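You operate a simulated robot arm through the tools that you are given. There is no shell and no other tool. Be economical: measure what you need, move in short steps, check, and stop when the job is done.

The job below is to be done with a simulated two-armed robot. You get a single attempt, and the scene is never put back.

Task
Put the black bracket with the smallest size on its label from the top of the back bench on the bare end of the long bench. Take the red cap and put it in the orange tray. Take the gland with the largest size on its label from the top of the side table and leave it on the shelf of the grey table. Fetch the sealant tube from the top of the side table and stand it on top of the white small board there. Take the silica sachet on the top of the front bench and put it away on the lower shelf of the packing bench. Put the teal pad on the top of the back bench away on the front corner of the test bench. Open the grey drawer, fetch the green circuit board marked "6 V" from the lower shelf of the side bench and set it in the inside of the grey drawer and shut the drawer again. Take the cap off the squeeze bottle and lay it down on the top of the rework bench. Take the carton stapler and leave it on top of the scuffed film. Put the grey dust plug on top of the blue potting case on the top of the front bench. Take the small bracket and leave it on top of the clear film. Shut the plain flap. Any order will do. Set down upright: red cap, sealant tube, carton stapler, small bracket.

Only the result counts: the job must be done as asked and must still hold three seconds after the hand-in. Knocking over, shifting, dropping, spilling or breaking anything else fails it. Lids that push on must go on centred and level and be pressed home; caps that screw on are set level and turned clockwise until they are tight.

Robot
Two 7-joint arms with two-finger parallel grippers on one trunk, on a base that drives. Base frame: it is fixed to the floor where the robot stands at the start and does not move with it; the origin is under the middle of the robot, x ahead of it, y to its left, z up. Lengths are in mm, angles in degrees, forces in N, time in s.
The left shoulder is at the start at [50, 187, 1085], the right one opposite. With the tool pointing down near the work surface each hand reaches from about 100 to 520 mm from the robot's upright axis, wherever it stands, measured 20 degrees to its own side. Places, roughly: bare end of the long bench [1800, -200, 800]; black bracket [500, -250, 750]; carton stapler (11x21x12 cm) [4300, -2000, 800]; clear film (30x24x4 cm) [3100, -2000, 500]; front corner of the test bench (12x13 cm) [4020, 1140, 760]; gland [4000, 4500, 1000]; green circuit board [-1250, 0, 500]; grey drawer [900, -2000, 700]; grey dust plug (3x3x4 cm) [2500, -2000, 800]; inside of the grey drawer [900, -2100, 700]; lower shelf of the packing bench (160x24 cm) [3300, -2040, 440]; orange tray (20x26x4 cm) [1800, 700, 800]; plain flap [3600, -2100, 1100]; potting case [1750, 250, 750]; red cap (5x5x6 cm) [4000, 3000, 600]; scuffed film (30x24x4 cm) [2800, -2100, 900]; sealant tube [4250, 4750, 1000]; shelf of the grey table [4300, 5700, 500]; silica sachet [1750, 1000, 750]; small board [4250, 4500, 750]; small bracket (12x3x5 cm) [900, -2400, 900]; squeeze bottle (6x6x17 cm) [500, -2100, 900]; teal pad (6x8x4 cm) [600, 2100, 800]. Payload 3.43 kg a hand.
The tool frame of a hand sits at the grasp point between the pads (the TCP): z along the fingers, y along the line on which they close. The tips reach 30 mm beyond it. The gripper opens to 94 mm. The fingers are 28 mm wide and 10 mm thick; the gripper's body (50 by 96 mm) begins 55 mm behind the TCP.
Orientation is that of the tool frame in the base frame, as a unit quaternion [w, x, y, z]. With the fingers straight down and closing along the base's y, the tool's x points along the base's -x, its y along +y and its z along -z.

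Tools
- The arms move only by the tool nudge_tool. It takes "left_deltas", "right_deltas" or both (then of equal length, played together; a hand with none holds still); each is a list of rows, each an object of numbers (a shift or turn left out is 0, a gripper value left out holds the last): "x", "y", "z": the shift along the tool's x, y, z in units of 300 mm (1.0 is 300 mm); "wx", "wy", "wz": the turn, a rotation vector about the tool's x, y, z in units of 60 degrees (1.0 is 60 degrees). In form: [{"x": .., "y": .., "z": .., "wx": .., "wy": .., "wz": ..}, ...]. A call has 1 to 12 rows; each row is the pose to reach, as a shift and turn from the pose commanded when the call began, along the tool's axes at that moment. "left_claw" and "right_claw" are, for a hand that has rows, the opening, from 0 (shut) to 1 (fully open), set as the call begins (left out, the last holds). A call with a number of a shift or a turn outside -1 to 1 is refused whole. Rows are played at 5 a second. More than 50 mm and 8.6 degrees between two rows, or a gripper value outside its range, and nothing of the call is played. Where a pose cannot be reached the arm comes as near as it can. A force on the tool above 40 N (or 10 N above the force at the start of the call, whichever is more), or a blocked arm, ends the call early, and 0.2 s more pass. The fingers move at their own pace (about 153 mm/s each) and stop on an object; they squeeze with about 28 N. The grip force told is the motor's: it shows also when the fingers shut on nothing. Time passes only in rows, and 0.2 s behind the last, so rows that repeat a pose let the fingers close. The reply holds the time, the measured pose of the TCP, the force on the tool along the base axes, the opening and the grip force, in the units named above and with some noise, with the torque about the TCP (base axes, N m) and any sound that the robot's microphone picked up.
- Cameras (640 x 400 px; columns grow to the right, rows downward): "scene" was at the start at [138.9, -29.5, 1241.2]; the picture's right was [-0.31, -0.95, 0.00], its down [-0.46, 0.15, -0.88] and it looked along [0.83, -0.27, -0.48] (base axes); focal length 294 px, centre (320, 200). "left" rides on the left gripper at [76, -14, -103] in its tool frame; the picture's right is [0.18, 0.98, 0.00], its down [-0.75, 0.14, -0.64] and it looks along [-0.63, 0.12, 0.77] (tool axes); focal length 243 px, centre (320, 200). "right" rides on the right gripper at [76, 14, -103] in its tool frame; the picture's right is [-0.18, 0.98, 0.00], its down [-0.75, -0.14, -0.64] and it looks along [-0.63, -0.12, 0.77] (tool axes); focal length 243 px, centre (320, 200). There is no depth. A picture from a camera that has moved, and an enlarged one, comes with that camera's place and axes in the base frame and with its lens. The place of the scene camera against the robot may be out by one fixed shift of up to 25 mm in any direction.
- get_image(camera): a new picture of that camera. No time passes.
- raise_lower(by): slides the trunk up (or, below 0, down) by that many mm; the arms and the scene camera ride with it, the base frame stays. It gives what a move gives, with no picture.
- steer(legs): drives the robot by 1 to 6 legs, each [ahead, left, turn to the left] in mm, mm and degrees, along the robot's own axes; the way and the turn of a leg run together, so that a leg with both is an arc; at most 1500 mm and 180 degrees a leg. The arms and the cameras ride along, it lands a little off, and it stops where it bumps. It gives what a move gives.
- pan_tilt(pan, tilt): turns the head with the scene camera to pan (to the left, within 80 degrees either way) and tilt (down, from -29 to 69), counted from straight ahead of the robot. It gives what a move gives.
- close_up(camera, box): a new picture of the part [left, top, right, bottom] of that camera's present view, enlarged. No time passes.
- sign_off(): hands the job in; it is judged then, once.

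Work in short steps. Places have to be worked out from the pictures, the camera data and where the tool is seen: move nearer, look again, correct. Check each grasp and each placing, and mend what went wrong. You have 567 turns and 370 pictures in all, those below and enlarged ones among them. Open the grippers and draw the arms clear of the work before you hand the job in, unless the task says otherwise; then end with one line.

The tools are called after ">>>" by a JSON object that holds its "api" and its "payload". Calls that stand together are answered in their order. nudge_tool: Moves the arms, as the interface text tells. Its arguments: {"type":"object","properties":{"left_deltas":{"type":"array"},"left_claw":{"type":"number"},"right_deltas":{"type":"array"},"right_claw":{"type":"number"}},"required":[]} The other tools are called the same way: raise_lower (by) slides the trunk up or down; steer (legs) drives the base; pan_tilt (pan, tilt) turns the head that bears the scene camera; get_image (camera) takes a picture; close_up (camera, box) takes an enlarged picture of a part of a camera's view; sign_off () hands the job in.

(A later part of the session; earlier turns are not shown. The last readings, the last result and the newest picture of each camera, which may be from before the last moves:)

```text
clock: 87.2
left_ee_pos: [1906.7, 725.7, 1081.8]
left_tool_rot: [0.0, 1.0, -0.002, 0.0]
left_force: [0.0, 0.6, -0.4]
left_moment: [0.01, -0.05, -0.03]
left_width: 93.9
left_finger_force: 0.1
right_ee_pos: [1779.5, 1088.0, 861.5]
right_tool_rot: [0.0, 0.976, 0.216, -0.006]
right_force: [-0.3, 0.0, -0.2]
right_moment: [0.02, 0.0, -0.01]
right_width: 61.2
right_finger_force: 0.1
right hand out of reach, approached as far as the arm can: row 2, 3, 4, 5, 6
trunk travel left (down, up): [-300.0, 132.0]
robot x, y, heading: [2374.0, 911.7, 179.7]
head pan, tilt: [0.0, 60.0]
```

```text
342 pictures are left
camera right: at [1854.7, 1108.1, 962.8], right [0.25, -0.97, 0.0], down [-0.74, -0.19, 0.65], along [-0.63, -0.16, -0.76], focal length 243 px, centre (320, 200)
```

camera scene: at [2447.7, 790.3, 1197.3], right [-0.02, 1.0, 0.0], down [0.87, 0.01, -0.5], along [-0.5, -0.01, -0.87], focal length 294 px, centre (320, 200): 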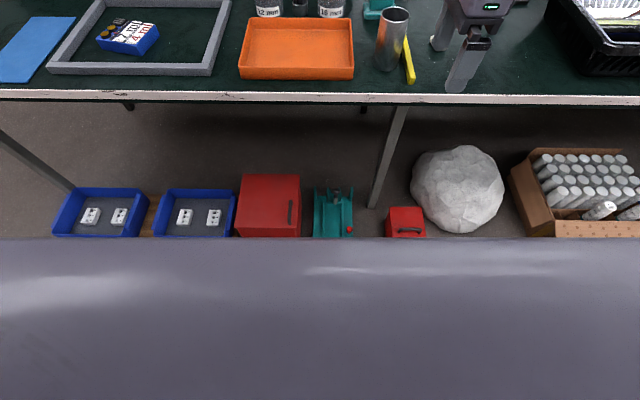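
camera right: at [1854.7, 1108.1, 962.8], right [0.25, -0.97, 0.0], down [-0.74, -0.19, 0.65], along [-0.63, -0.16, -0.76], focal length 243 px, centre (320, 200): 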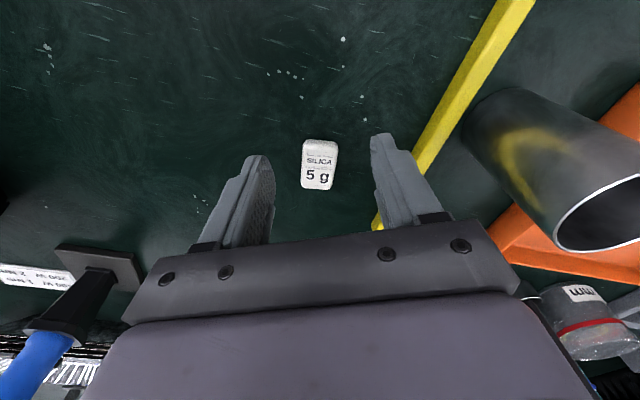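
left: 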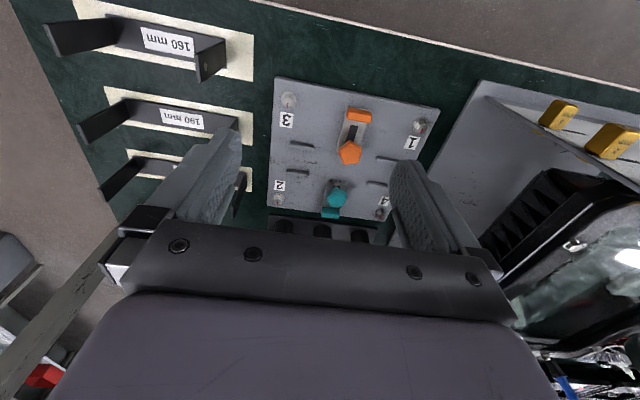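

Reach ends about 45 mm short, so I tilt the hand 18° outward and try again.

>>> {"api": "nudge_tool", "payload": {"right_deltas": [{"wy": -0.1}, {"wy": -0.2}, {"wy": -0.3}, {"x": -0.07, "y": -0.015, "wy": -0.3}, {"x": -0.144, "y": -0.03, "wy": -0.3}, {"x": -0.144, "y": -0.03, "z": 0.1, "wy": -0.3}, {"x": -0.144, "y": -0.03, "z": 0.2, "wy": -0.3}]}}

>>> {"api": "get_image", "payload": {"camera": "right"}}

```text
clock: 88.8
left_ee_pos: [1907.9, 726.9, 1081.2]
left_tool_rot: [0.0, 1.0, -0.001, 0.0]
left_force: [-0.6, 1.0, 0.3]
left_moment: [0.02, -0.01, 0.02]
left_width: 94.3
left_finger_force: 0.1
right_ee_pos: [1737.0, 1078.2, 800.5]
right_tool_rot: [0.034, 0.963, 0.213, -0.159]
right_force: [0.4, -0.7, -0.2]
right_moment: [-0.04, 0.0, 0.0]
right_width: 61.2
right_finger_force: 0.1
trunk travel left (down, up): [-300.0, 132.0]
robot x, y, heading: [2370.6, 912.2, 179.7]
head pan, tilt: [0.0, 60.0]
```

```text
341 pictures are left
camera right: at [1836.1, 1109.9, 874.4], right [0.26, -0.96, 0.06], down [-0.52, -0.09, 0.85], along [-0.82, -0.25, -0.52], focal length 243 px, centre (320, 200)
```

right: 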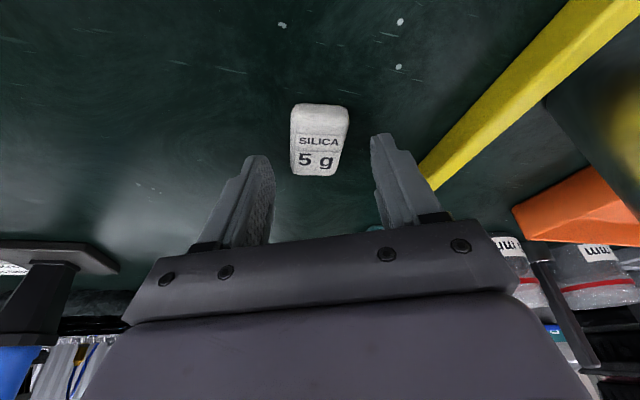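

Reached. Small correction so the tips straddle the sachet near the surface, then close and lift.

>>> {"api": "nudge_tool", "payload": {"right_deltas": [{"x": 0.034, "z": 0.01}, {"x": 0.034, "z": 0.02}]}}

>>> {"api": "nudge_tool", "payload": {"right_deltas": [{"z": 0}, {"z": 0}, {"z": 0}], "right_claw": 0}}

>>> {"api": "nudge_tool", "payload": {"right_deltas": [{"z": -0.1}, {"z": -0.2}, {"z": -0.3}]}}

>>> {"api": "get_image", "payload": {"camera": "right"}}

```text
clock: 89.3
left_ee_pos: [1907.6, 726.5, 1080.6]
left_tool_rot: [0.0, 1.0, -0.002, 0.0]
left_force: [-0.4, 0.2, 0.2]
left_moment: [0.0, -0.01, 0.01]
left_width: 93.8
left_finger_force: 0.1
right_ee_pos: [1742.6, 1081.0, 793.0]
right_tool_rot: [0.035, 0.964, 0.213, -0.159]
right_force: [0.2, -0.6, 0.2]
right_moment: [0.0, -0.02, -0.03]
right_width: 61.0
right_finger_force: 0.1
trunk travel left (down, up): [-300.0, 132.0]
robot x, y, heading: [2371.2, 911.9, 179.4]
head pan, tilt: [0.0, 60.0]
```

```text
clock: 90.2
left_ee_pos: [1907.6, 725.3, 1081.1]
left_tool_rot: [0.0, 1.0, -0.003, 0.0]
left_force: [-0.2, 0.5, -0.7]
left_moment: [0.01, -0.01, 0.0]
left_width: 94.1
left_finger_force: 0.1
right_ee_pos: [1743.7, 1080.6, 791.7]
right_tool_rot: [0.033, 0.964, 0.212, -0.159]
right_force: [0.9, -0.7, -0.4]
right_moment: [-0.01, 0.02, 0.0]
right_width: 30.6
right_finger_force: 27.7
trunk travel left (down, up): [-300.0, 132.0]
robot x, y, heading: [2373.6, 912.3, 179.6]
head pan, tilt: [0.0, 60.0]
```

```text
clock: 91.0
left_ee_pos: [1907.1, 725.9, 1080.7]
left_tool_rot: [0.0, 1.0, -0.002, 0.0]
left_force: [0.4, 0.4, -1.0]
left_moment: [0.0, 0.01, -0.01]
left_width: 94.1
left_finger_force: 0.0
right_ee_pos: [1769.5, 1092.6, 879.2]
right_tool_rot: [0.034, 0.964, 0.213, -0.159]
right_force: [-0.3, 0.2, 0.7]
right_moment: [0.04, -0.01, 0.02]
right_width: 30.7
right_finger_force: 28.4
trunk travel left (down, up): [-300.0, 132.0]
robot x, y, heading: [2376.1, 912.5, 179.5]
head pan, tilt: [0.0, 60.0]
```

```text
340 pictures are left
camera right: at [1870.1, 1124.3, 951.4], right [0.25, -0.97, 0.06], down [-0.52, -0.09, 0.85], along [-0.82, -0.25, -0.52], focal length 243 px, centre (320, 200)
```

right: 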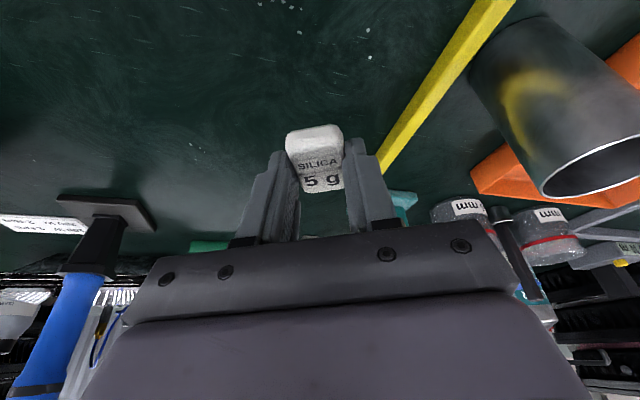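

Sachet held. I retract and level the hand, then drive to the packing bench.

>>> {"api": "nudge_tool", "payload": {"right_deltas": [{"x": 0.1, "y": 0.054, "z": -0.07, "wy": 0.05}, {"x": 0.2, "y": 0.108, "z": -0.14, "wy": 0.1}, {"x": 0.3, "y": 0.16, "z": -0.21, "wy": 0.15}, {"x": 0.4, "y": 0.215, "z": -0.28, "wy": 0.2}, {"x": 0.5, "y": 0.27, "z": -0.35, "wy": 0.25}, {"x": 0.594, "y": 0.322, "z": -0.413, "wy": 0.3}]}}

>>> {"api": "steer", "payload": {"legs": [[-250, 0, 0], [0, 0, 90], [1200, 300, 0], [900, 0, 0]]}}

>>> {"api": "pan_tilt", "payload": {"pan": 0, "tilt": 20}}

>>> {"api": "get_image", "payload": {"camera": "scene"}}

```text
clock: 92.3
left_ee_pos: [1907.2, 725.3, 1081.4]
left_tool_rot: [0.0, 1.0, -0.002, -0.001]
left_force: [-0.2, 0.0, -0.2]
left_moment: [0.0, 0.01, 0.0]
left_width: 93.7
left_finger_force: 0.0
right_ee_pos: [1999.4, 1093.2, 939.2]
right_tool_rot: [0.001, 0.977, 0.215, -0.006]
right_force: [-0.5, -0.6, 1.2]
right_moment: [-0.03, 0.01, -0.02]
right_width: 30.5
right_finger_force: 28.4
trunk travel left (down, up): [-300.0, 132.0]
robot x, y, heading: [2370.4, 914.6, 179.9]
head pan, tilt: [0.0, 60.0]
```

```text
clock: 108.2
left_ee_pos: [3167.3, -1625.9, 1081.0]
left_tool_rot: [0.001, 0.697, 0.717, 0.0]
left_force: [0.5, -0.7, -0.8]
left_moment: [0.02, 0.02, -0.01]
left_width: 93.9
left_finger_force: 0.1
right_ee_pos: [2797.3, -1547.0, 939.2]
right_tool_rot: [0.005, 0.524, 0.852, -0.003]
right_force: [-0.3, -0.6, -0.1]
right_moment: [0.0, -0.02, 0.0]
right_width: 30.1
right_finger_force: 28.3
trunk travel left (down, up): [-300.0, 132.0]
robot x, y, heading: [2965.3, -1164.7, -88.5]
head pan, tilt: [0.0, 60.0]
```

```text
clock: 109.2
left_ee_pos: [3167.4, -1627.0, 1081.4]
left_tool_rot: [0.0, 0.696, 0.718, 0.0]
left_force: [0.4, 0.5, -0.1]
left_moment: [0.0, 0.03, 0.03]
left_width: 94.1
left_finger_force: 0.0
right_ee_pos: [2797.7, -1545.6, 939.3]
right_tool_rot: [0.005, 0.524, 0.852, -0.003]
right_force: [0.3, 0.2, -0.2]
right_moment: [-0.01, -0.01, 0.0]
right_width: 30.7
right_finger_force: 27.9
trunk travel left (down, up): [-300.0, 132.0]
robot x, y, heading: [2966.2, -1163.5, -88.3]
head pan, tilt: [0.0, 20.0]
```

```text
339 pictures are left
camera scene: at [2965.1, -1320.4, 1255.3], right [-1.0, -0.03, 0.0], down [-0.01, 0.34, -0.94], along [0.03, -0.94, -0.34], focal length 294 px, centre (320, 200)
```

scene: 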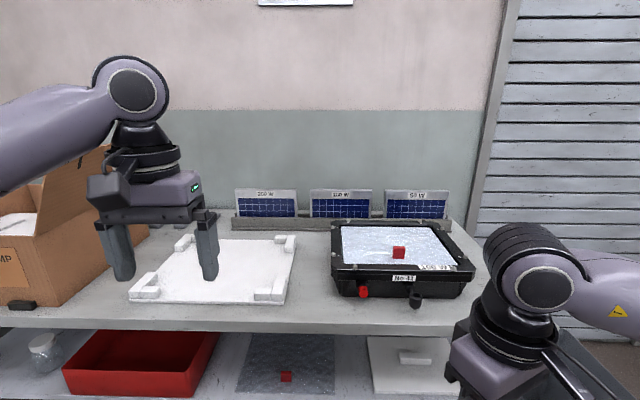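

I tilt down to look at the lower shelf.

>>> {"api": "pan_tilt", "payload": {"pan": 0, "tilt": 42}}

>>> {"api": "get_image", "payload": {"camera": "scene"}}

```text
clock: 110.1
left_ee_pos: [3167.3, -1625.8, 1081.4]
left_tool_rot: [-0.001, 0.696, 0.718, 0.0]
left_force: [0.6, -0.1, -0.5]
left_moment: [-0.03, 0.02, -0.02]
left_width: 94.2
left_finger_force: 0.0
right_ee_pos: [2797.5, -1545.4, 939.4]
right_tool_rot: [0.005, 0.524, 0.852, -0.004]
right_force: [-0.5, -0.7, 0.2]
right_moment: [0.0, 0.03, 0.01]
right_width: 30.5
right_finger_force: 27.9
trunk travel left (down, up): [-300.0, 132.0]
robot x, y, heading: [2966.6, -1169.1, -88.6]
head pan, tilt: [0.0, 42.0]
```

```text
338 pictures are left
camera scene: at [2964.8, -1310.9, 1221.1], right [-1.0, -0.03, 0.0], down [-0.02, 0.67, -0.74], along [0.02, -0.74, -0.67], focal length 294 px, centre (320, 200)
```

scene: 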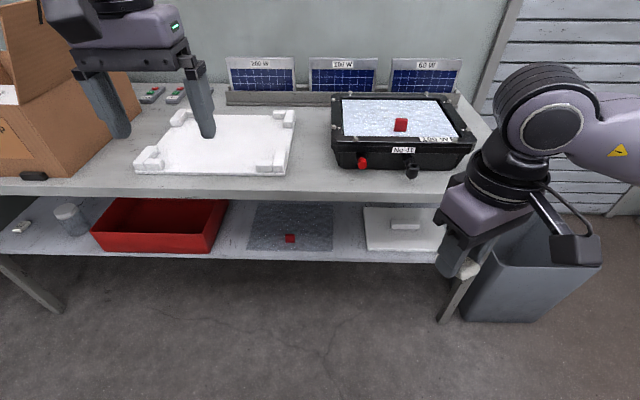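

Gap between the clear film and the white board (x≈2882) will take the sachet, but the shelf lies under the top, so I need a tilted hand. I first pull the left arm back, square the right hand's yaw, and tilt it 40°.

>>> {"api": "nudge_tool", "payload": {"right_deltas": [{"wz": 0.11}, {"wz": 0.22}, {"wz": 0.33}, {"wz": 0.445}, {"wz": 0.445}], "left_deltas": [{"x": 0.13}, {"x": 0.27}, {"x": 0.4}, {"x": 0.53}, {"x": 0.67}]}}

>>> {"api": "nudge_tool", "payload": {"right_deltas": [{"z": 0.1, "wy": -0.11}, {"z": 0.2, "wy": -0.22}, {"z": 0.3, "wy": -0.33}, {"z": 0.4, "wy": -0.44}, {"z": 0.5, "wy": -0.55}, {"z": 0.5, "wy": -0.67}]}}

>>> {"api": "raise_lower", "payload": {"by": -280}}

```text
clock: 111.3
left_ee_pos: [3161.8, -1422.6, 1082.3]
left_tool_rot: [0.0, 0.696, 0.718, 0.0]
left_force: [0.0, -0.3, 0.1]
left_moment: [0.02, 0.02, -0.01]
left_width: 93.9
left_finger_force: 0.1
right_ee_pos: [2797.3, -1547.3, 940.2]
right_tool_rot: [0.007, 0.707, 0.707, -0.003]
right_force: [-0.1, 0.3, 0.6]
right_moment: [0.0, -0.03, 0.01]
right_width: 30.7
right_finger_force: 28.7
trunk travel left (down, up): [-300.0, 132.0]
robot x, y, heading: [2968.8, -1167.1, -88.5]
head pan, tilt: [0.0, 42.0]
```

```text
clock: 112.7
left_ee_pos: [3162.7, -1425.7, 1081.1]
left_tool_rot: [0.0, 0.696, 0.718, -0.001]
left_force: [-0.1, 0.7, 0.0]
left_moment: [-0.02, -0.01, 0.01]
left_width: 93.7
left_finger_force: 0.0
right_ee_pos: [2797.9, -1549.9, 790.0]
right_tool_rot: [0.25, 0.662, 0.663, -0.246]
right_force: [0.4, -0.2, -0.2]
right_moment: [0.0, -0.02, -0.01]
right_width: 30.5
right_finger_force: 27.7
trunk travel left (down, up): [-300.0, 132.0]
robot x, y, heading: [2967.8, -1165.6, -88.4]
head pan, tilt: [0.0, 42.0]
```

```text
clock: 115.5
left_ee_pos: [3161.2, -1423.7, 802.4]
left_tool_rot: [0.0, 0.697, 0.718, 0.0]
left_force: [0.6, -0.3, 0.0]
left_moment: [0.02, 0.04, 0.04]
left_width: 94.0
left_finger_force: 0.0
right_ee_pos: [2797.5, -1547.8, 509.1]
right_tool_rot: [0.248, 0.663, 0.662, -0.246]
right_force: [0.4, 0.0, -0.5]
right_moment: [-0.01, -0.02, 0.0]
right_width: 30.7
right_finger_force: 28.2
trunk travel left (down, up): [-20.0, 412.0]
robot x, y, heading: [2972.3, -1165.5, -88.5]
head pan, tilt: [0.0, 42.0]
```

I look at the shelf from this lower height and from the hand.

>>> {"api": "pan_tilt", "payload": {"pan": 0, "tilt": 25}}

>>> {"api": "get_image", "payload": {"camera": "scene"}}

>>> {"api": "get_image", "payload": {"camera": "right"}}

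```text
clock: 116.3
left_ee_pos: [3161.4, -1425.0, 801.2]
left_tool_rot: [0.001, 0.696, 0.718, 0.0]
left_force: [-0.4, 0.0, -0.6]
left_moment: [0.01, 0.01, 0.03]
left_width: 94.0
left_finger_force: 0.0
right_ee_pos: [2797.1, -1548.5, 509.0]
right_tool_rot: [0.248, 0.663, 0.662, -0.247]
right_force: [-0.8, 0.7, 0.5]
right_moment: [0.01, -0.03, 0.04]
right_width: 30.5
right_finger_force: 28.0
trunk travel left (down, up): [-20.0, 412.0]
robot x, y, heading: [2966.8, -1166.2, -88.4]
head pan, tilt: [0.0, 25.0]
```

```text
337 pictures are left
camera scene: at [2965.1, -1319.4, 967.2], right [-1.0, -0.03, 0.0], down [-0.01, 0.42, -0.91], along [0.03, -0.91, -0.42], focal length 294 px, centre (320, 200)
```

scene: 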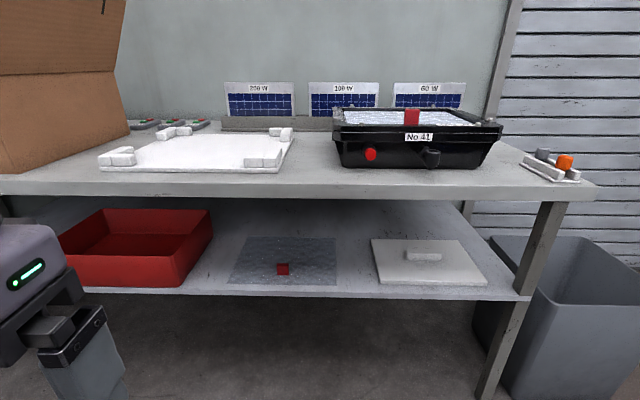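

```text
336 pictures are left
camera right: at [2810.3, -1423.1, 537.2], right [0.98, -0.14, 0.12], down [-0.14, -0.15, 0.98], along [-0.12, -0.98, -0.17], focal length 243 px, centre (320, 200)
```

right: 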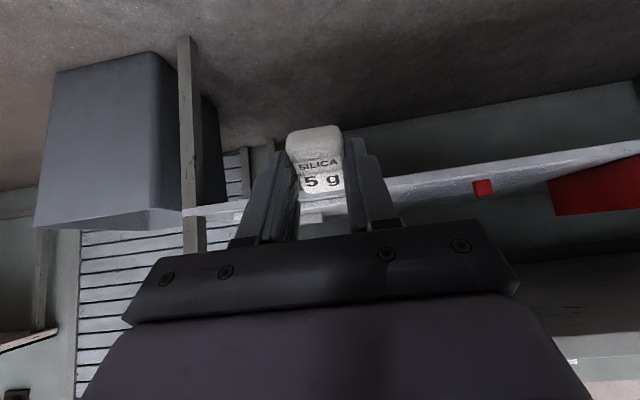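

Shelf front edge ≈ y -1905, z ≈ 425; the gap centre ≈ x 2889. I drive the tilted hand in toward it.

>>> {"api": "steer", "payload": {"legs": [[0, 90, -1.5], [230, 0, 0]]}}

>>> {"api": "get_image", "payload": {"camera": "scene"}}

>>> {"api": "get_image", "payload": {"camera": "right"}}

```text
clock: 118.8
left_ee_pos: [3244.1, -1659.3, 800.3]
left_tool_rot: [0.0, 0.707, 0.707, 0.0]
left_force: [0.8, 0.3, -0.6]
left_moment: [0.04, -0.02, -0.03]
left_width: 94.2
left_finger_force: 0.0
right_ee_pos: [2876.1, -1773.4, 509.2]
right_tool_rot: [0.244, 0.672, 0.653, -0.249]
right_force: [-0.8, -0.4, -0.2]
right_moment: [0.02, 0.05, 0.03]
right_width: 30.7
right_finger_force: 28.6
trunk travel left (down, up): [-20.0, 412.0]
robot x, y, heading: [3057.8, -1397.3, -89.6]
head pan, tilt: [0.0, 25.0]
```

```text
335 pictures are left
camera scene: at [3050.7, -1549.8, 967.3], right [-1.0, 0.0, 0.0], down [0.0, 0.42, -0.91], along [0.0, -0.91, -0.42], focal length 294 px, centre (320, 200)
```

scene: 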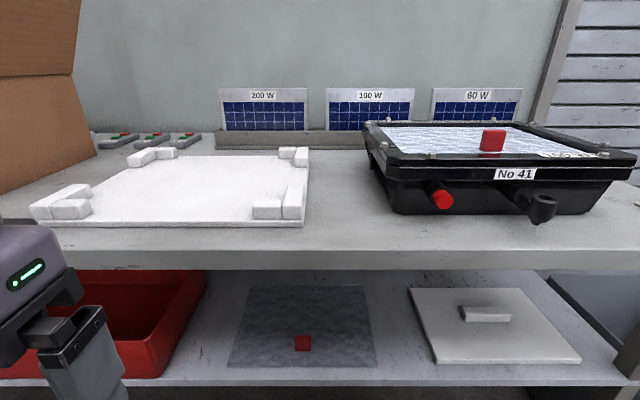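

```text
334 pictures are left
camera right: at [2893.0, -1649.1, 537.3], right [0.98, -0.17, 0.12], down [-0.15, -0.15, 0.98], along [-0.14, -0.98, -0.17], focal length 243 px, centre (320, 200)
```

right: 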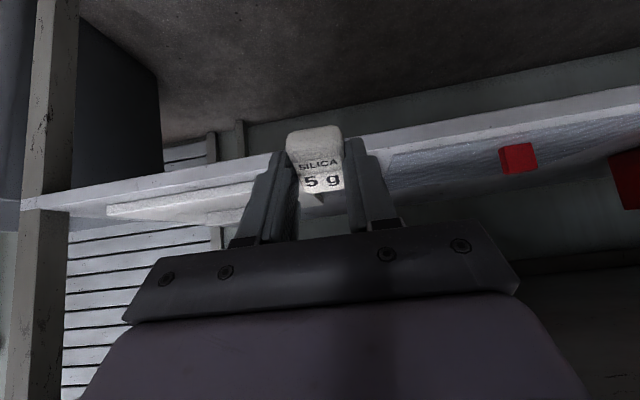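

Gap is x 2840–2935 at depth y≈-1965. I push the hand in horizontally to y≈-1960 at z≈509.

>>> {"api": "nudge_tool", "payload": {"right_deltas": [{"x": -0.1, "y": 0.014, "z": 0.085}, {"x": -0.2, "y": 0.028, "z": 0.17}, {"x": -0.3, "y": 0.04, "z": 0.257}, {"x": -0.4, "y": 0.05, "z": 0.343}, {"x": -0.475, "y": 0.057, "z": 0.41}]}}

>>> {"api": "get_image", "payload": {"camera": "right"}}

>>> {"api": "get_image", "payload": {"camera": "scene"}}

```text
clock: 120.0
left_ee_pos: [3244.2, -1660.7, 802.0]
left_tool_rot: [0.0, 0.707, 0.707, 0.0]
left_force: [0.3, -0.2, 0.3]
left_moment: [-0.01, 0.0, 0.0]
left_width: 94.0
left_finger_force: 0.1
right_ee_pos: [2888.5, -1961.6, 508.6]
right_tool_rot: [0.245, 0.671, 0.654, -0.249]
right_force: [0.2, -0.3, 0.7]
right_moment: [-0.04, -0.04, -0.03]
right_width: 30.7
right_finger_force: 28.1
trunk travel left (down, up): [-20.0, 412.0]
robot x, y, heading: [3054.5, -1395.5, -89.9]
head pan, tilt: [0.0, 25.0]
```

```text
333 pictures are left
camera right: at [2904.3, -1837.5, 536.9], right [0.98, -0.16, 0.12], down [-0.15, -0.15, 0.98], along [-0.14, -0.98, -0.17], focal length 243 px, centre (320, 200)
```

right: 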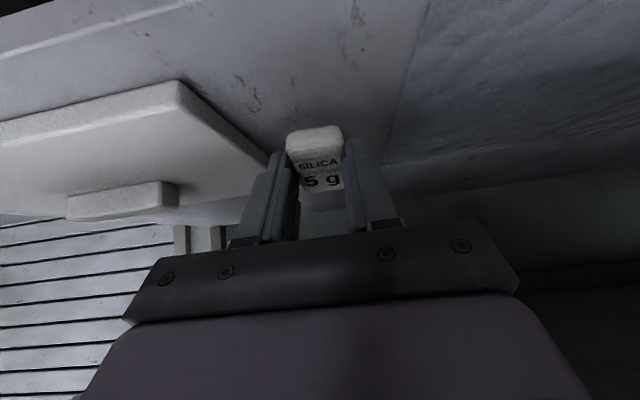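

```text
332 pictures are left
camera scene: at [3050.6, -1549.8, 967.3], right [-1.0, 0.0, 0.0], down [0.0, 0.42, -0.91], along [0.0, -0.91, -0.42], focal length 294 px, centre (320, 200)
```

scene: 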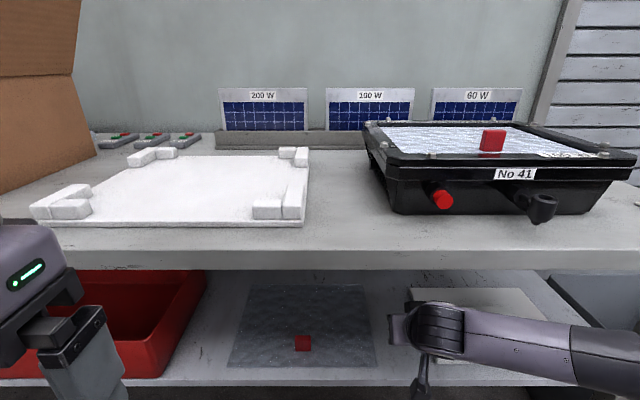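

Position is good. I lower straight down in small steps until contact.

>>> {"api": "nudge_tool", "payload": {"right_deltas": [{"x": 0.022, "z": 0.025}, {"x": 0.044, "z": 0.05}, {"x": 0.055, "z": 0.063}, {"x": 0.066, "z": 0.076}, {"x": 0.077, "z": 0.088}, {"x": 0.088, "z": 0.101}, {"x": 0.098, "z": 0.113}]}}

>>> {"api": "get_image", "payload": {"camera": "right"}}

```text
clock: 121.3
left_ee_pos: [3244.1, -1659.0, 801.1]
left_tool_rot: [0.001, 0.707, 0.707, 0.0]
left_force: [-1.3, 0.1, 0.2]
left_moment: [-0.02, 0.02, -0.02]
left_width: 94.0
left_finger_force: 0.0
right_ee_pos: [2890.0, -1966.5, 482.6]
right_tool_rot: [0.252, 0.67, 0.65, -0.254]
right_force: [-0.3, 3.0, 12.6]
right_moment: [0.2, 0.05, 0.01]
right_width: 30.6
right_finger_force: 27.6
trunk travel left (down, up): [-20.0, 412.0]
robot x, y, heading: [3054.9, -1399.4, -89.8]
head pan, tilt: [0.0, 25.0]
stopped in row 6 (right hand): the force on the tool passed its limit (the readings are from after the stop); the commanded pose is now the measured one
```

```text
331 pictures are left
camera right: at [2906.0, -1841.2, 507.6], right [0.98, -0.16, 0.13], down [-0.15, -0.13, 0.98], along [-0.14, -0.98, -0.15], focal length 243 px, centre (320, 200)
```

right: 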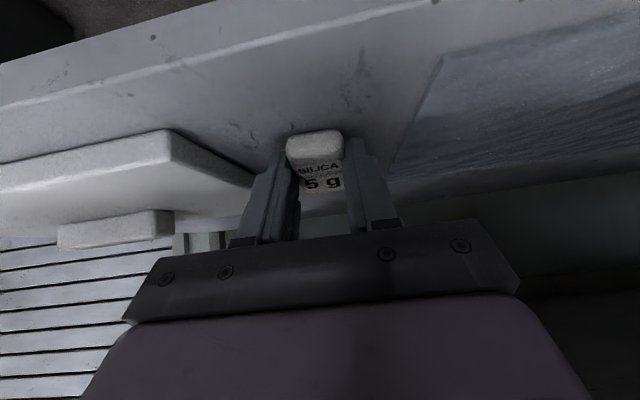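

Contact. I open partially, then draw straight back.

>>> {"api": "nudge_tool", "payload": {"right_deltas": [{"z": 0}, {"z": 0}, {"z": 0}], "right_claw": 0.5}}

>>> {"api": "nudge_tool", "payload": {"right_deltas": [{"x": 0.1, "z": -0.09}, {"x": 0.2, "z": -0.18}, {"x": 0.3, "z": -0.27}, {"x": 0.4, "z": -0.36}, {"x": 0.5, "z": -0.45}]}}

>>> {"api": "get_image", "payload": {"camera": "right"}}

>>> {"api": "get_image", "payload": {"camera": "scene"}}

```text
clock: 122.1
left_ee_pos: [3244.2, -1659.7, 802.0]
left_tool_rot: [0.0, 0.706, 0.708, -0.001]
left_force: [0.1, 0.0, 0.2]
left_moment: [-0.04, 0.02, 0.0]
left_width: 94.0
left_finger_force: 0.0
right_ee_pos: [2891.7, -1966.6, 482.1]
right_tool_rot: [0.255, 0.668, 0.652, -0.253]
right_force: [13.9, -3.2, 16.1]
right_moment: [-0.33, -0.1, 0.32]
right_width: 38.7
right_finger_force: 0.1
trunk travel left (down, up): [-20.0, 412.0]
robot x, y, heading: [3056.8, -1397.1, -90.2]
head pan, tilt: [0.0, 25.0]
```

```text
clock: 123.3
left_ee_pos: [3242.9, -1660.5, 802.0]
left_tool_rot: [0.0, 0.707, 0.707, 0.0]
left_force: [0.6, -0.2, 0.4]
left_moment: [0.03, -0.05, -0.04]
left_width: 94.0
left_finger_force: 0.0
right_ee_pos: [2894.4, -1764.6, 480.0]
right_tool_rot: [0.25, 0.67, 0.652, -0.253]
right_force: [0.4, -0.2, 0.0]
right_moment: [-0.01, -0.01, 0.02]
right_width: 46.7
right_finger_force: 0.0
trunk travel left (down, up): [-20.0, 412.0]
robot x, y, heading: [3058.2, -1398.9, -89.9]
head pan, tilt: [0.0, 25.0]
```

```text
330 pictures are left
camera right: at [2910.4, -1638.4, 506.0], right [0.98, -0.16, 0.13], down [-0.15, -0.13, 0.98], along [-0.14, -0.98, -0.15], focal length 243 px, centre (320, 200)
```

right: 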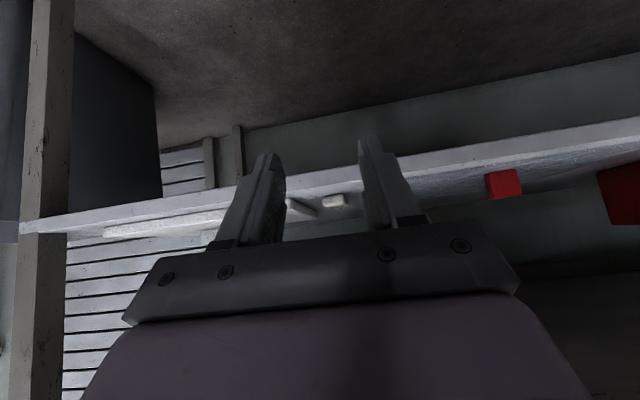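

```text
329 pictures are left
camera scene: at [3050.5, -1549.7, 967.2], right [-1.0, 0.0, 0.0], down [0.0, 0.42, -0.91], along [0.0, -0.91, -0.42], focal length 294 px, centre (320, 200)
```

scene: 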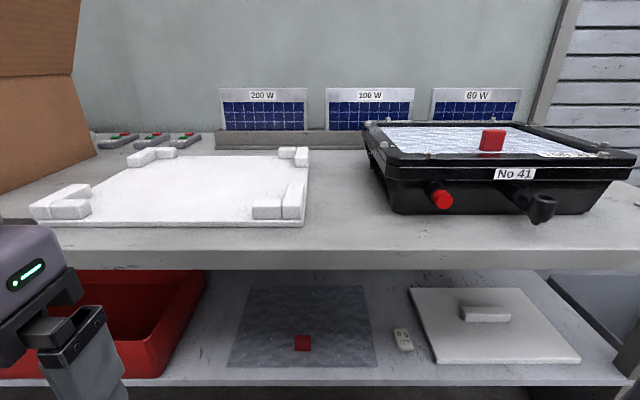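

Sachet lies flat on the shelf, board and film unmoved. Next the grey dust plug at the bench's right end: back off, raise, level the hand, and move across.

>>> {"api": "steer", "payload": {"legs": [[-200, 0, 0], [0, -390, 0]]}}

>>> {"api": "raise_lower", "payload": {"by": 280}}

>>> {"api": "nudge_tool", "payload": {"right_deltas": [{"z": -0.05, "wy": 0.11}, {"z": -0.1, "wy": 0.22}, {"z": -0.15, "wy": 0.33}, {"z": -0.2, "wy": 0.44}, {"z": -0.25, "wy": 0.55}, {"z": -0.3, "wy": 0.68}], "right_claw": 1}}

>>> {"api": "pan_tilt", "payload": {"pan": -15, "tilt": 35}}

>>> {"api": "get_image", "payload": {"camera": "scene"}}

```text
clock: 126.9
left_ee_pos: [2855.8, -1461.5, 802.4]
left_tool_rot: [0.0, 0.705, 0.709, 0.0]
left_force: [0.0, -0.5, 0.1]
left_moment: [-0.01, 0.02, 0.06]
left_width: 93.6
left_finger_force: 0.1
right_ee_pos: [2506.1, -1566.4, 478.5]
right_tool_rot: [0.25, 0.669, 0.653, -0.252]
right_force: [-0.1, -0.2, -0.2]
right_moment: [0.03, -0.01, -0.03]
right_width: 47.1
right_finger_force: 0.0
trunk travel left (down, up): [-20.0, 412.0]
robot x, y, heading: [2667.2, -1202.3, -89.6]
head pan, tilt: [0.0, 25.0]
```

```text
clock: 129.8
left_ee_pos: [2854.9, -1461.0, 1081.7]
left_tool_rot: [0.0, 0.705, 0.709, 0.0]
left_force: [0.4, -0.3, -0.5]
left_moment: [0.02, -0.04, 0.0]
left_width: 94.0
left_finger_force: 0.0
right_ee_pos: [2504.9, -1567.1, 759.4]
right_tool_rot: [0.25, 0.669, 0.652, -0.253]
right_force: [0.5, 0.1, 1.1]
right_moment: [-0.02, 0.0, 0.01]
right_width: 46.8
right_finger_force: 0.1
trunk travel left (down, up): [-300.0, 132.0]
robot x, y, heading: [2666.6, -1200.2, -90.0]
head pan, tilt: [0.0, 25.0]
```

```text
clock: 131.2
left_ee_pos: [2854.0, -1462.4, 1081.5]
left_tool_rot: [0.0, 0.705, 0.709, 0.0]
left_force: [-0.3, 0.3, 0.3]
left_moment: [0.0, -0.02, 0.02]
left_width: 93.9
left_finger_force: 0.1
right_ee_pos: [2507.5, -1507.4, 827.7]
right_tool_rot: [0.006, 0.715, 0.699, -0.002]
right_force: [0.3, 0.3, 0.2]
right_moment: [0.01, 0.01, 0.01]
right_width: 94.0
right_finger_force: 0.1
trunk travel left (down, up): [-300.0, 132.0]
robot x, y, heading: [2661.4, -1201.2, -89.8]
head pan, tilt: [0.0, 25.0]
```

```text
clock: 131.9
left_ee_pos: [2855.3, -1461.5, 1081.2]
left_tool_rot: [0.0, 0.705, 0.709, 0.0]
left_force: [-0.5, 0.0, 0.0]
left_moment: [0.02, -0.03, 0.01]
left_width: 94.0
left_finger_force: 0.0
right_ee_pos: [2506.4, -1506.9, 826.2]
right_tool_rot: [0.007, 0.715, 0.699, -0.004]
right_force: [-0.1, -0.4, -0.6]
right_moment: [0.03, 0.04, 0.0]
right_width: 94.2
right_finger_force: 0.1
trunk travel left (down, up): [-300.0, 132.0]
robot x, y, heading: [2665.5, -1197.2, -89.9]
head pan, tilt: [-15.0, 35.0]
```

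```text
328 pictures are left
camera scene: at [2638.7, -1345.0, 1231.6], right [-0.97, 0.25, 0.0], down [0.15, 0.55, -0.82], along [-0.21, -0.79, -0.57], focal length 294 px, centre (320, 200)
```

scene: 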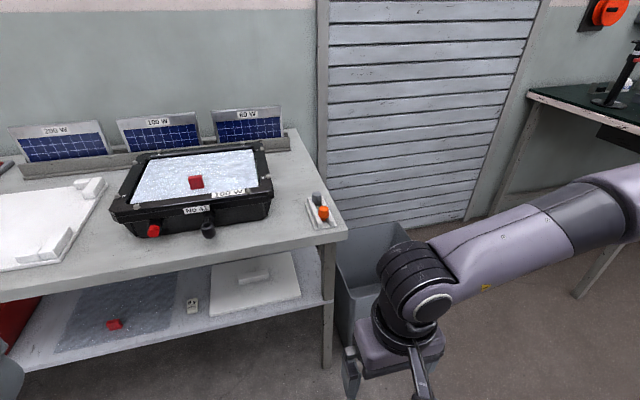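

Grey plug at about (2483,-1962). I raise the hand, drive forward and look from the hand camera.

>>> {"api": "nudge_tool", "payload": {"right_deltas": [{"z": -0.13}, {"z": -0.26}, {"z": -0.4}]}}

>>> {"api": "steer", "payload": {"legs": [[250, 0, 0]]}}

>>> {"api": "get_image", "payload": {"camera": "right"}}

```text
clock: 132.7
left_ee_pos: [2855.5, -1462.7, 1082.0]
left_tool_rot: [0.001, 0.706, 0.709, 0.0]
left_force: [0.3, -0.3, -0.4]
left_moment: [-0.01, -0.04, 0.02]
left_width: 94.1
left_finger_force: 0.1
right_ee_pos: [2507.0, -1504.8, 946.1]
right_tool_rot: [0.007, 0.715, 0.699, -0.004]
right_force: [0.2, 0.5, 0.6]
right_moment: [0.03, -0.03, 0.0]
right_width: 94.0
right_finger_force: 0.0
trunk travel left (down, up): [-300.0, 132.0]
robot x, y, heading: [2665.6, -1200.6, -89.8]
head pan, tilt: [-15.0, 35.0]
```

```text
clock: 134.6
left_ee_pos: [2859.0, -1713.6, 1080.5]
left_tool_rot: [0.0, 0.704, 0.71, 0.0]
left_force: [0.0, 0.8, -0.1]
left_moment: [0.01, -0.01, -0.01]
left_width: 94.1
left_finger_force: 0.1
right_ee_pos: [2510.4, -1758.9, 946.7]
right_tool_rot: [0.007, 0.714, 0.7, -0.003]
right_force: [-0.7, -0.1, 1.0]
right_moment: [0.02, -0.02, 0.02]
right_width: 94.1
right_finger_force: 0.0
trunk travel left (down, up): [-300.0, 132.0]
robot x, y, heading: [2669.9, -1456.0, -89.6]
head pan, tilt: [-15.0, 35.0]
```

```text
327 pictures are left
camera right: at [2523.7, -1680.9, 1048.5], right [0.98, -0.2, 0.01], down [-0.16, -0.74, 0.65], along [-0.13, -0.64, -0.76], focal length 243 px, centre (320, 200)
```

right: 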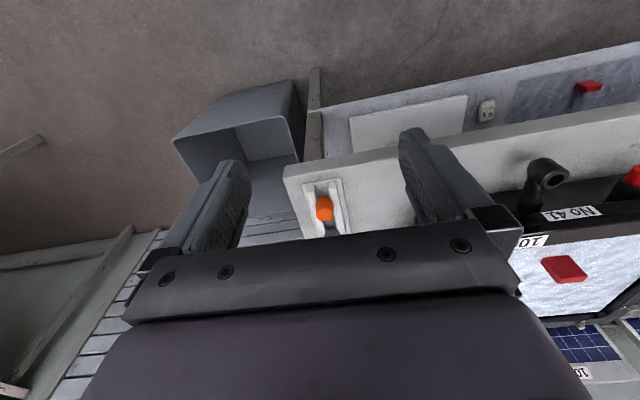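

Orange plug visible, grey behind it. I move forward to see the grey one.

>>> {"api": "nudge_tool", "payload": {"right_deltas": [{"x": -0.13, "y": -0.03}, {"x": -0.26, "y": -0.06}, {"x": -0.4, "y": -0.09}]}}

>>> {"api": "get_image", "payload": {"camera": "right"}}

>>> {"api": "close_up", "payload": {"camera": "scene", "box": [260, 160, 420, 260]}}

```text
clock: 135.4
left_ee_pos: [2858.0, -1715.7, 1081.5]
left_tool_rot: [0.0, 0.703, 0.711, 0.0]
left_force: [-1.1, -0.1, -0.1]
left_moment: [-0.02, 0.01, -0.03]
left_width: 94.0
left_finger_force: 0.1
right_ee_pos: [2480.5, -1877.6, 948.4]
right_tool_rot: [0.007, 0.713, 0.701, -0.004]
right_force: [0.2, 0.2, 0.4]
right_moment: [0.0, 0.02, 0.01]
right_width: 94.1
right_finger_force: 0.1
trunk travel left (down, up): [-300.0, 132.0]
robot x, y, heading: [2666.5, -1454.1, -89.5]
head pan, tilt: [-15.0, 35.0]
```

```text
326 pictures are left
camera right: at [2494.7, -1799.7, 1049.1], right [0.98, -0.2, 0.01], down [-0.16, -0.74, 0.65], along [-0.12, -0.64, -0.76], focal length 243 px, centre (320, 200)
```

right: 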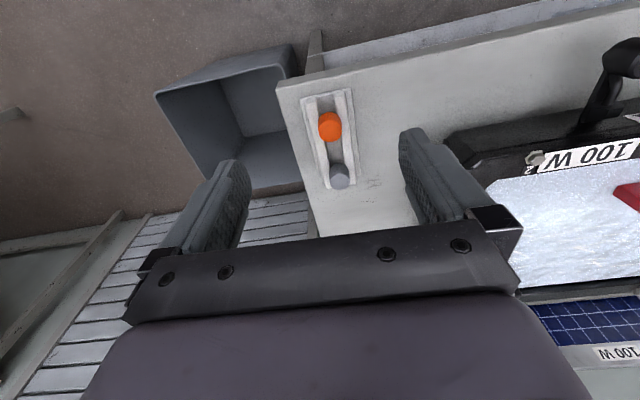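

```text
4.00 times, centred on (340, 210) of scene
camera zoom: at [2640.6, -1598.5, 1231.5], right [-0.97, 0.25, 0.0], down [0.14, 0.56, -0.82], along [-0.21, -0.79, -0.57], focal length 1178 px, centre (240, 160)
```

zoom: 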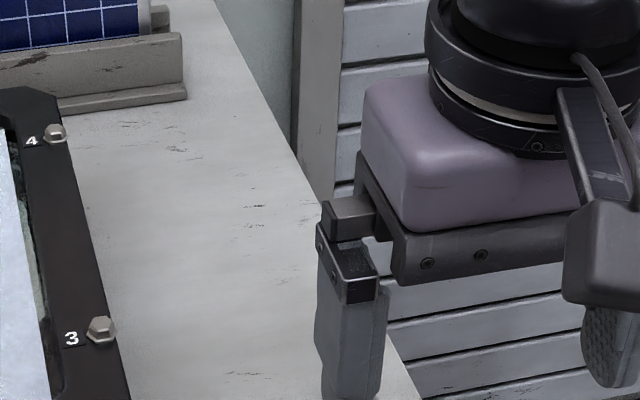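

Grey plug at (2487,-1978). I enlarge to see the rails around it.

>>> {"api": "close_up", "payload": {"camera": "right", "box": [270, 70, 430, 210]}}

```text
2.86 times, centred on (350, 140) of right
camera zoom: at [2494.7, -1799.7, 1049.1], right [0.98, -0.2, 0.01], down [-0.16, -0.74, 0.65], along [-0.12, -0.64, -0.76], focal length 693 px, centre (234, 371)
```

zoom: 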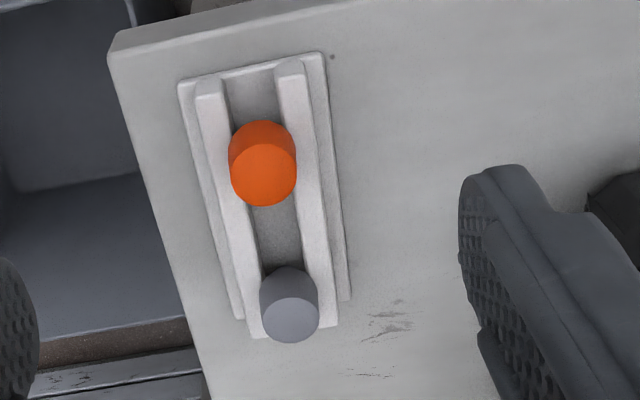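

I move over the grey plug to z≈850 and look again.

>>> {"api": "nudge_tool", "payload": {"right_deltas": [{"x": -0.11, "y": 0.01}, {"x": -0.22, "y": 0.02}, {"x": -0.325, "y": 0.027}, {"x": -0.325, "y": 0.027, "z": 0.11}, {"x": -0.325, "y": 0.027, "z": 0.22}, {"x": -0.325, "y": 0.027, "z": 0.327}], "right_claw": 0.7}}

>>> {"api": "get_image", "payload": {"camera": "right"}}

```text
clock: 136.8
left_ee_pos: [2856.4, -1715.1, 1082.4]
left_tool_rot: [0.001, 0.704, 0.71, 0.0]
left_force: [0.6, -0.5, -0.2]
left_moment: [-0.05, 0.02, 0.0]
left_width: 93.8
left_finger_force: 0.1
right_ee_pos: [2486.2, -1976.3, 851.3]
right_tool_rot: [0.007, 0.714, 0.7, -0.002]
right_force: [-1.0, 0.1, -0.6]
right_moment: [0.0, -0.01, 0.0]
right_width: 65.6
right_finger_force: 0.1
trunk travel left (down, up): [-300.0, 132.0]
robot x, y, heading: [2669.5, -1452.6, -89.7]
head pan, tilt: [-15.0, 35.0]
```

```text
323 pictures are left
camera right: at [2501.6, -1899.0, 953.0], right [0.98, -0.2, 0.01], down [-0.16, -0.74, 0.65], along [-0.13, -0.64, -0.76], focal length 243 px, centre (320, 200)
```

right: 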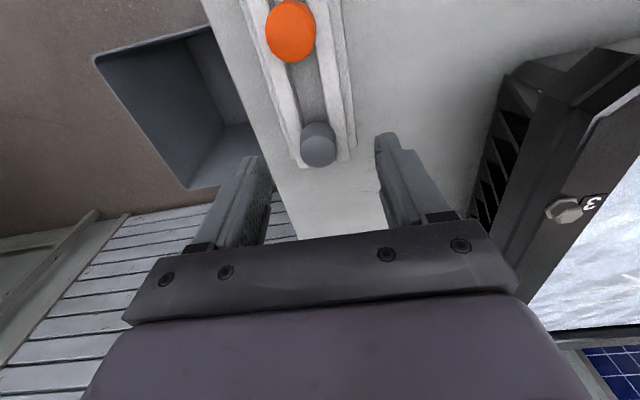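

Nearly aligned; small forward shift and down to z≈812, then close.

>>> {"api": "nudge_tool", "payload": {"right_deltas": [{"x": -0.03, "y": -0.003, "z": 0.05}, {"x": -0.03, "y": -0.003, "z": 0.1}, {"x": -0.03, "y": -0.003, "z": 0.13}]}}

>>> {"api": "get_image", "payload": {"camera": "right"}}

```text
clock: 137.6
left_ee_pos: [2858.5, -1714.8, 1081.3]
left_tool_rot: [0.0, 0.704, 0.71, 0.001]
left_force: [-0.3, 0.3, -0.8]
left_moment: [0.02, -0.01, 0.01]
left_width: 93.9
left_finger_force: 0.1
right_ee_pos: [2486.3, -1986.3, 811.6]
right_tool_rot: [0.007, 0.713, 0.701, -0.004]
right_force: [-0.3, 0.0, 0.1]
right_moment: [0.01, 0.01, -0.02]
right_width: 65.8
right_finger_force: 0.1
trunk travel left (down, up): [-300.0, 132.0]
robot x, y, heading: [2669.2, -1454.1, -89.7]
head pan, tilt: [-15.0, 35.0]
```

```text
322 pictures are left
camera right: at [2500.2, -1908.9, 914.3], right [0.98, -0.2, 0.01], down [-0.16, -0.74, 0.65], along [-0.13, -0.64, -0.76], focal length 243 px, centre (320, 200)
```

right: 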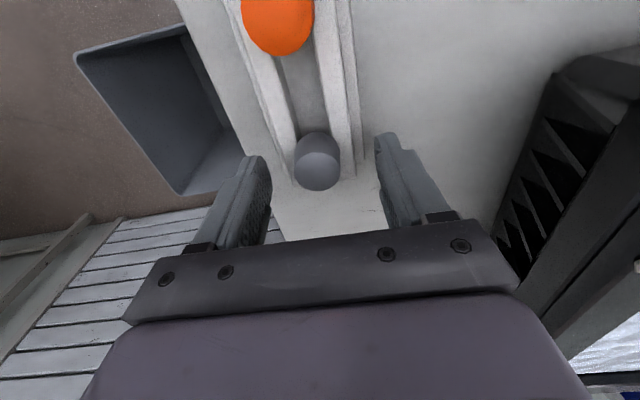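

Plug top seems near z≈790, so I lower a little more in small steps, watching for rail contact.

>>> {"api": "nudge_tool", "payload": {"right_deltas": [{"x": -0.01, "y": -0.008, "z": 0.015}, {"x": -0.01, "y": -0.008, "z": 0.03}, {"x": -0.01, "y": -0.008, "z": 0.04}]}}

>>> {"api": "nudge_tool", "payload": {"right_deltas": [{"z": 0}, {"z": 0}, {"z": 0}], "right_claw": 0}}

>>> {"api": "get_image", "payload": {"camera": "right"}}

```text
clock: 138.4
left_ee_pos: [2858.0, -1715.1, 1080.6]
left_tool_rot: [0.0, 0.704, 0.71, 0.0]
left_force: [-0.4, -0.1, 0.1]
left_moment: [0.0, 0.01, 0.01]
left_width: 93.7
left_finger_force: 0.0
right_ee_pos: [2485.1, -1989.0, 801.3]
right_tool_rot: [0.006, 0.714, 0.7, -0.003]
right_force: [0.6, 0.2, 0.3]
right_moment: [0.05, 0.02, 0.02]
right_width: 65.8
right_finger_force: 0.0
trunk travel left (down, up): [-300.0, 132.0]
robot x, y, heading: [2662.6, -1454.5, -89.7]
head pan, tilt: [-15.0, 35.0]
```

```text
clock: 139.2
left_ee_pos: [2859.3, -1714.4, 1081.5]
left_tool_rot: [0.0, 0.704, 0.71, 0.0]
left_force: [0.0, 0.5, 0.6]
left_moment: [0.03, 0.02, -0.05]
left_width: 94.0
left_finger_force: 0.1
right_ee_pos: [2485.4, -1990.3, 801.1]
right_tool_rot: [0.007, 0.712, 0.702, -0.002]
right_force: [6.8, -0.8, -4.8]
right_moment: [-0.56, -0.32, 1.15]
right_width: 43.7
right_finger_force: 45.0
trunk travel left (down, up): [-300.0, 132.0]
robot x, y, heading: [2671.3, -1451.3, -89.5]
head pan, tilt: [-15.0, 35.0]
```

```text
321 pictures are left
camera right: at [2499.2, -1911.9, 902.5], right [0.98, -0.2, 0.01], down [-0.16, -0.74, 0.65], along [-0.12, -0.64, -0.76], focal length 243 px, centre (320, 200)
```

right: 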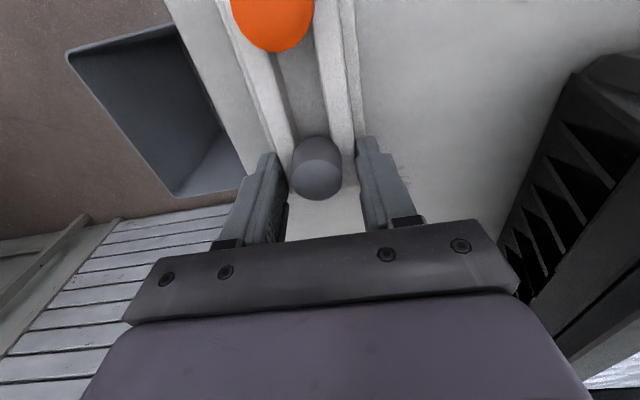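

The fingers closed on the rails (44 mm): too low. Open, rise 12 mm and close again.

>>> {"api": "nudge_tool", "payload": {"right_deltas": [{"z": 0}, {"z": 0}, {"z": -0.02}, {"z": -0.04}], "right_claw": 0.7}}

>>> {"api": "nudge_tool", "payload": {"right_deltas": [{"z": 0}, {"z": 0}, {"z": 0}], "right_claw": 0}}

>>> {"api": "get_image", "payload": {"camera": "right"}}

```text
clock: 140.2
left_ee_pos: [2857.2, -1714.8, 1081.7]
left_tool_rot: [-0.001, 0.703, 0.711, 0.0]
left_force: [0.4, 0.2, -0.1]
left_moment: [0.0, 0.0, 0.02]
left_width: 94.1
left_finger_force: 0.0
right_ee_pos: [2483.5, -1989.8, 812.5]
right_tool_rot: [0.008, 0.714, 0.7, -0.002]
right_force: [0.1, 0.5, -0.4]
right_moment: [0.0, -0.01, 0.03]
right_width: 65.8
right_finger_force: 0.0
trunk travel left (down, up): [-300.0, 132.0]
robot x, y, heading: [2668.0, -1451.8, -89.3]
head pan, tilt: [-15.0, 35.0]
```

```text
clock: 141.0
left_ee_pos: [2858.5, -1713.5, 1081.3]
left_tool_rot: [0.0, 0.704, 0.71, -0.001]
left_force: [-0.8, 1.2, 0.5]
left_moment: [-0.01, -0.01, 0.0]
left_width: 94.1
left_finger_force: 0.0
right_ee_pos: [2485.7, -1989.7, 811.8]
right_tool_rot: [0.007, 0.712, 0.702, -0.003]
right_force: [8.1, -1.5, -3.3]
right_moment: [-0.47, -0.77, 1.18]
right_width: 44.0
right_finger_force: 45.3
trunk travel left (down, up): [-300.0, 132.0]
robot x, y, heading: [2667.7, -1449.7, -89.5]
head pan, tilt: [-15.0, 35.0]
```

```text
320 pictures are left
camera right: at [2499.1, -1911.6, 914.6], right [0.98, -0.2, 0.01], down [-0.16, -0.74, 0.65], along [-0.12, -0.64, -0.76], focal length 243 px, centre (320, 200)
```

right: 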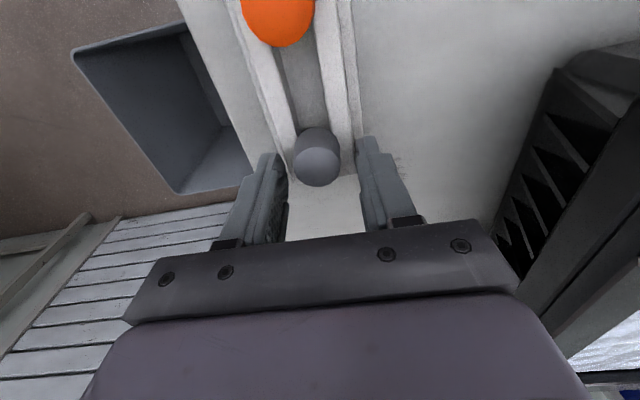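

Still the rails; up another 10 mm.

>>> {"api": "nudge_tool", "payload": {"right_deltas": [{"z": 0}, {"z": 0}, {"z": -0.02}, {"z": -0.035}], "right_claw": 0.7}}

>>> {"api": "nudge_tool", "payload": {"right_deltas": [{"z": 0}, {"z": 0}, {"z": 0}], "right_claw": 0}}

```text
clock: 142.0
left_ee_pos: [2857.4, -1713.3, 1080.5]
left_tool_rot: [0.0, 0.704, 0.71, 0.0]
left_force: [-0.6, -0.3, 0.8]
left_moment: [0.01, -0.04, -0.01]
left_width: 93.6
left_finger_force: 0.0
right_ee_pos: [2484.2, -1989.1, 823.0]
right_tool_rot: [0.007, 0.714, 0.7, -0.003]
right_force: [-0.6, 0.8, 0.4]
right_moment: [-0.01, -0.03, -0.02]
right_width: 65.7
right_finger_force: 0.1
trunk travel left (down, up): [-300.0, 132.0]
robot x, y, heading: [2670.9, -1453.4, -89.3]
head pan, tilt: [-15.0, 35.0]
```

```text
clock: 142.8
left_ee_pos: [2857.4, -1714.3, 1082.1]
left_tool_rot: [0.0, 0.704, 0.71, 0.0]
left_force: [-0.1, 0.0, 0.2]
left_moment: [0.01, 0.03, 0.01]
left_width: 94.2
left_finger_force: 0.1
right_ee_pos: [2483.5, -1989.5, 824.7]
right_tool_rot: [0.007, 0.714, 0.7, -0.003]
right_force: [0.6, 0.3, 2.0]
right_moment: [0.0, -0.07, 0.0]
right_width: 22.8
right_finger_force: 27.8
trunk travel left (down, up): [-300.0, 132.0]
robot x, y, heading: [2669.1, -1454.1, -89.4]
head pan, tilt: [-15.0, 35.0]
```

Closed on 22.8 mm — the plug. I lift and look.

>>> {"api": "nudge_tool", "payload": {"right_deltas": [{"z": -0.05}, {"z": -0.15}, {"z": -0.3}, {"z": -0.4}]}}

>>> {"api": "get_image", "payload": {"camera": "right"}}

```text
clock: 143.8
left_ee_pos: [2857.6, -1714.8, 1081.8]
left_tool_rot: [0.0, 0.704, 0.711, 0.0]
left_force: [-1.4, -0.2, -0.3]
left_moment: [0.02, 0.0, 0.02]
left_width: 94.0
left_finger_force: 0.0
right_ee_pos: [2481.9, -1987.1, 942.9]
right_tool_rot: [0.006, 0.714, 0.7, -0.003]
right_force: [-0.6, 0.2, -0.2]
right_moment: [0.01, 0.0, -0.05]
right_width: 22.7
right_finger_force: 28.2
trunk travel left (down, up): [-300.0, 132.0]
robot x, y, heading: [2667.7, -1454.4, -89.9]
head pan, tilt: [-15.0, 35.0]
```

```text
319 pictures are left
camera right: at [2497.1, -1909.9, 1045.4], right [0.98, -0.2, 0.01], down [-0.16, -0.74, 0.65], along [-0.13, -0.64, -0.76], focal length 243 px, centre (320, 200)
```

right: 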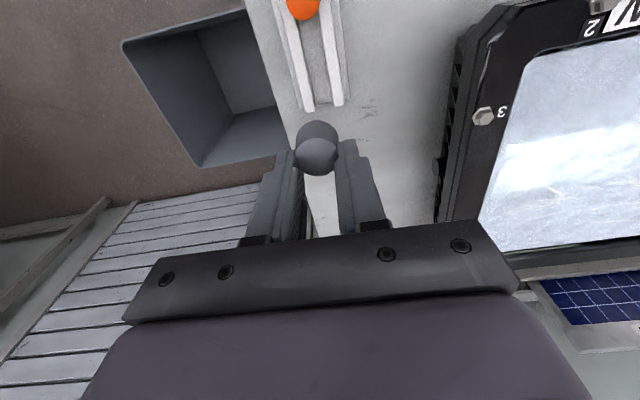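

Plug held. Next, carry it to the potting case (about (1770,329) on the front bench).

>>> {"api": "steer", "payload": {"legs": [[-450, 0, 0], [0, 0, -90], [0, -1160, 0], [200, 0, 0]]}}

>>> {"api": "get_image", "payload": {"camera": "scene"}}

```text
clock: 157.0
left_ee_pos: [2201.2, -33.3, 1081.3]
left_tool_rot: [0.0, 1.0, 0.0, 0.0]
left_force: [0.3, -0.8, -0.2]
left_moment: [-0.02, -0.01, 0.03]
left_width: 93.8
left_finger_force: 0.0
right_ee_pos: [1930.5, 343.6, 943.2]
right_tool_rot: [0.003, 1.0, -0.014, -0.007]
right_force: [1.1, 0.5, -0.2]
right_moment: [-0.01, -0.03, 0.02]
right_width: 22.5
right_finger_force: 27.4
trunk travel left (down, up): [-300.0, 132.0]
robot x, y, heading: [2466.7, 154.8, 179.9]
head pan, tilt: [-15.0, 35.0]
```

```text
318 pictures are left
camera scene: at [2314.2, 175.6, 1231.4], right [0.26, 0.97, 0.0], down [0.55, -0.15, -0.82], along [-0.79, 0.21, -0.57], focal length 294 px, centre (320, 200)
```

scene: 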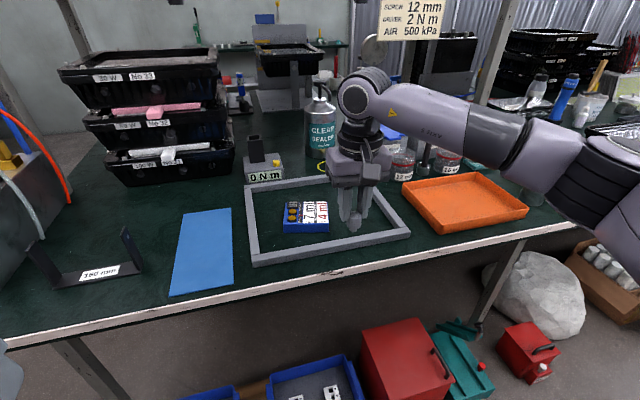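

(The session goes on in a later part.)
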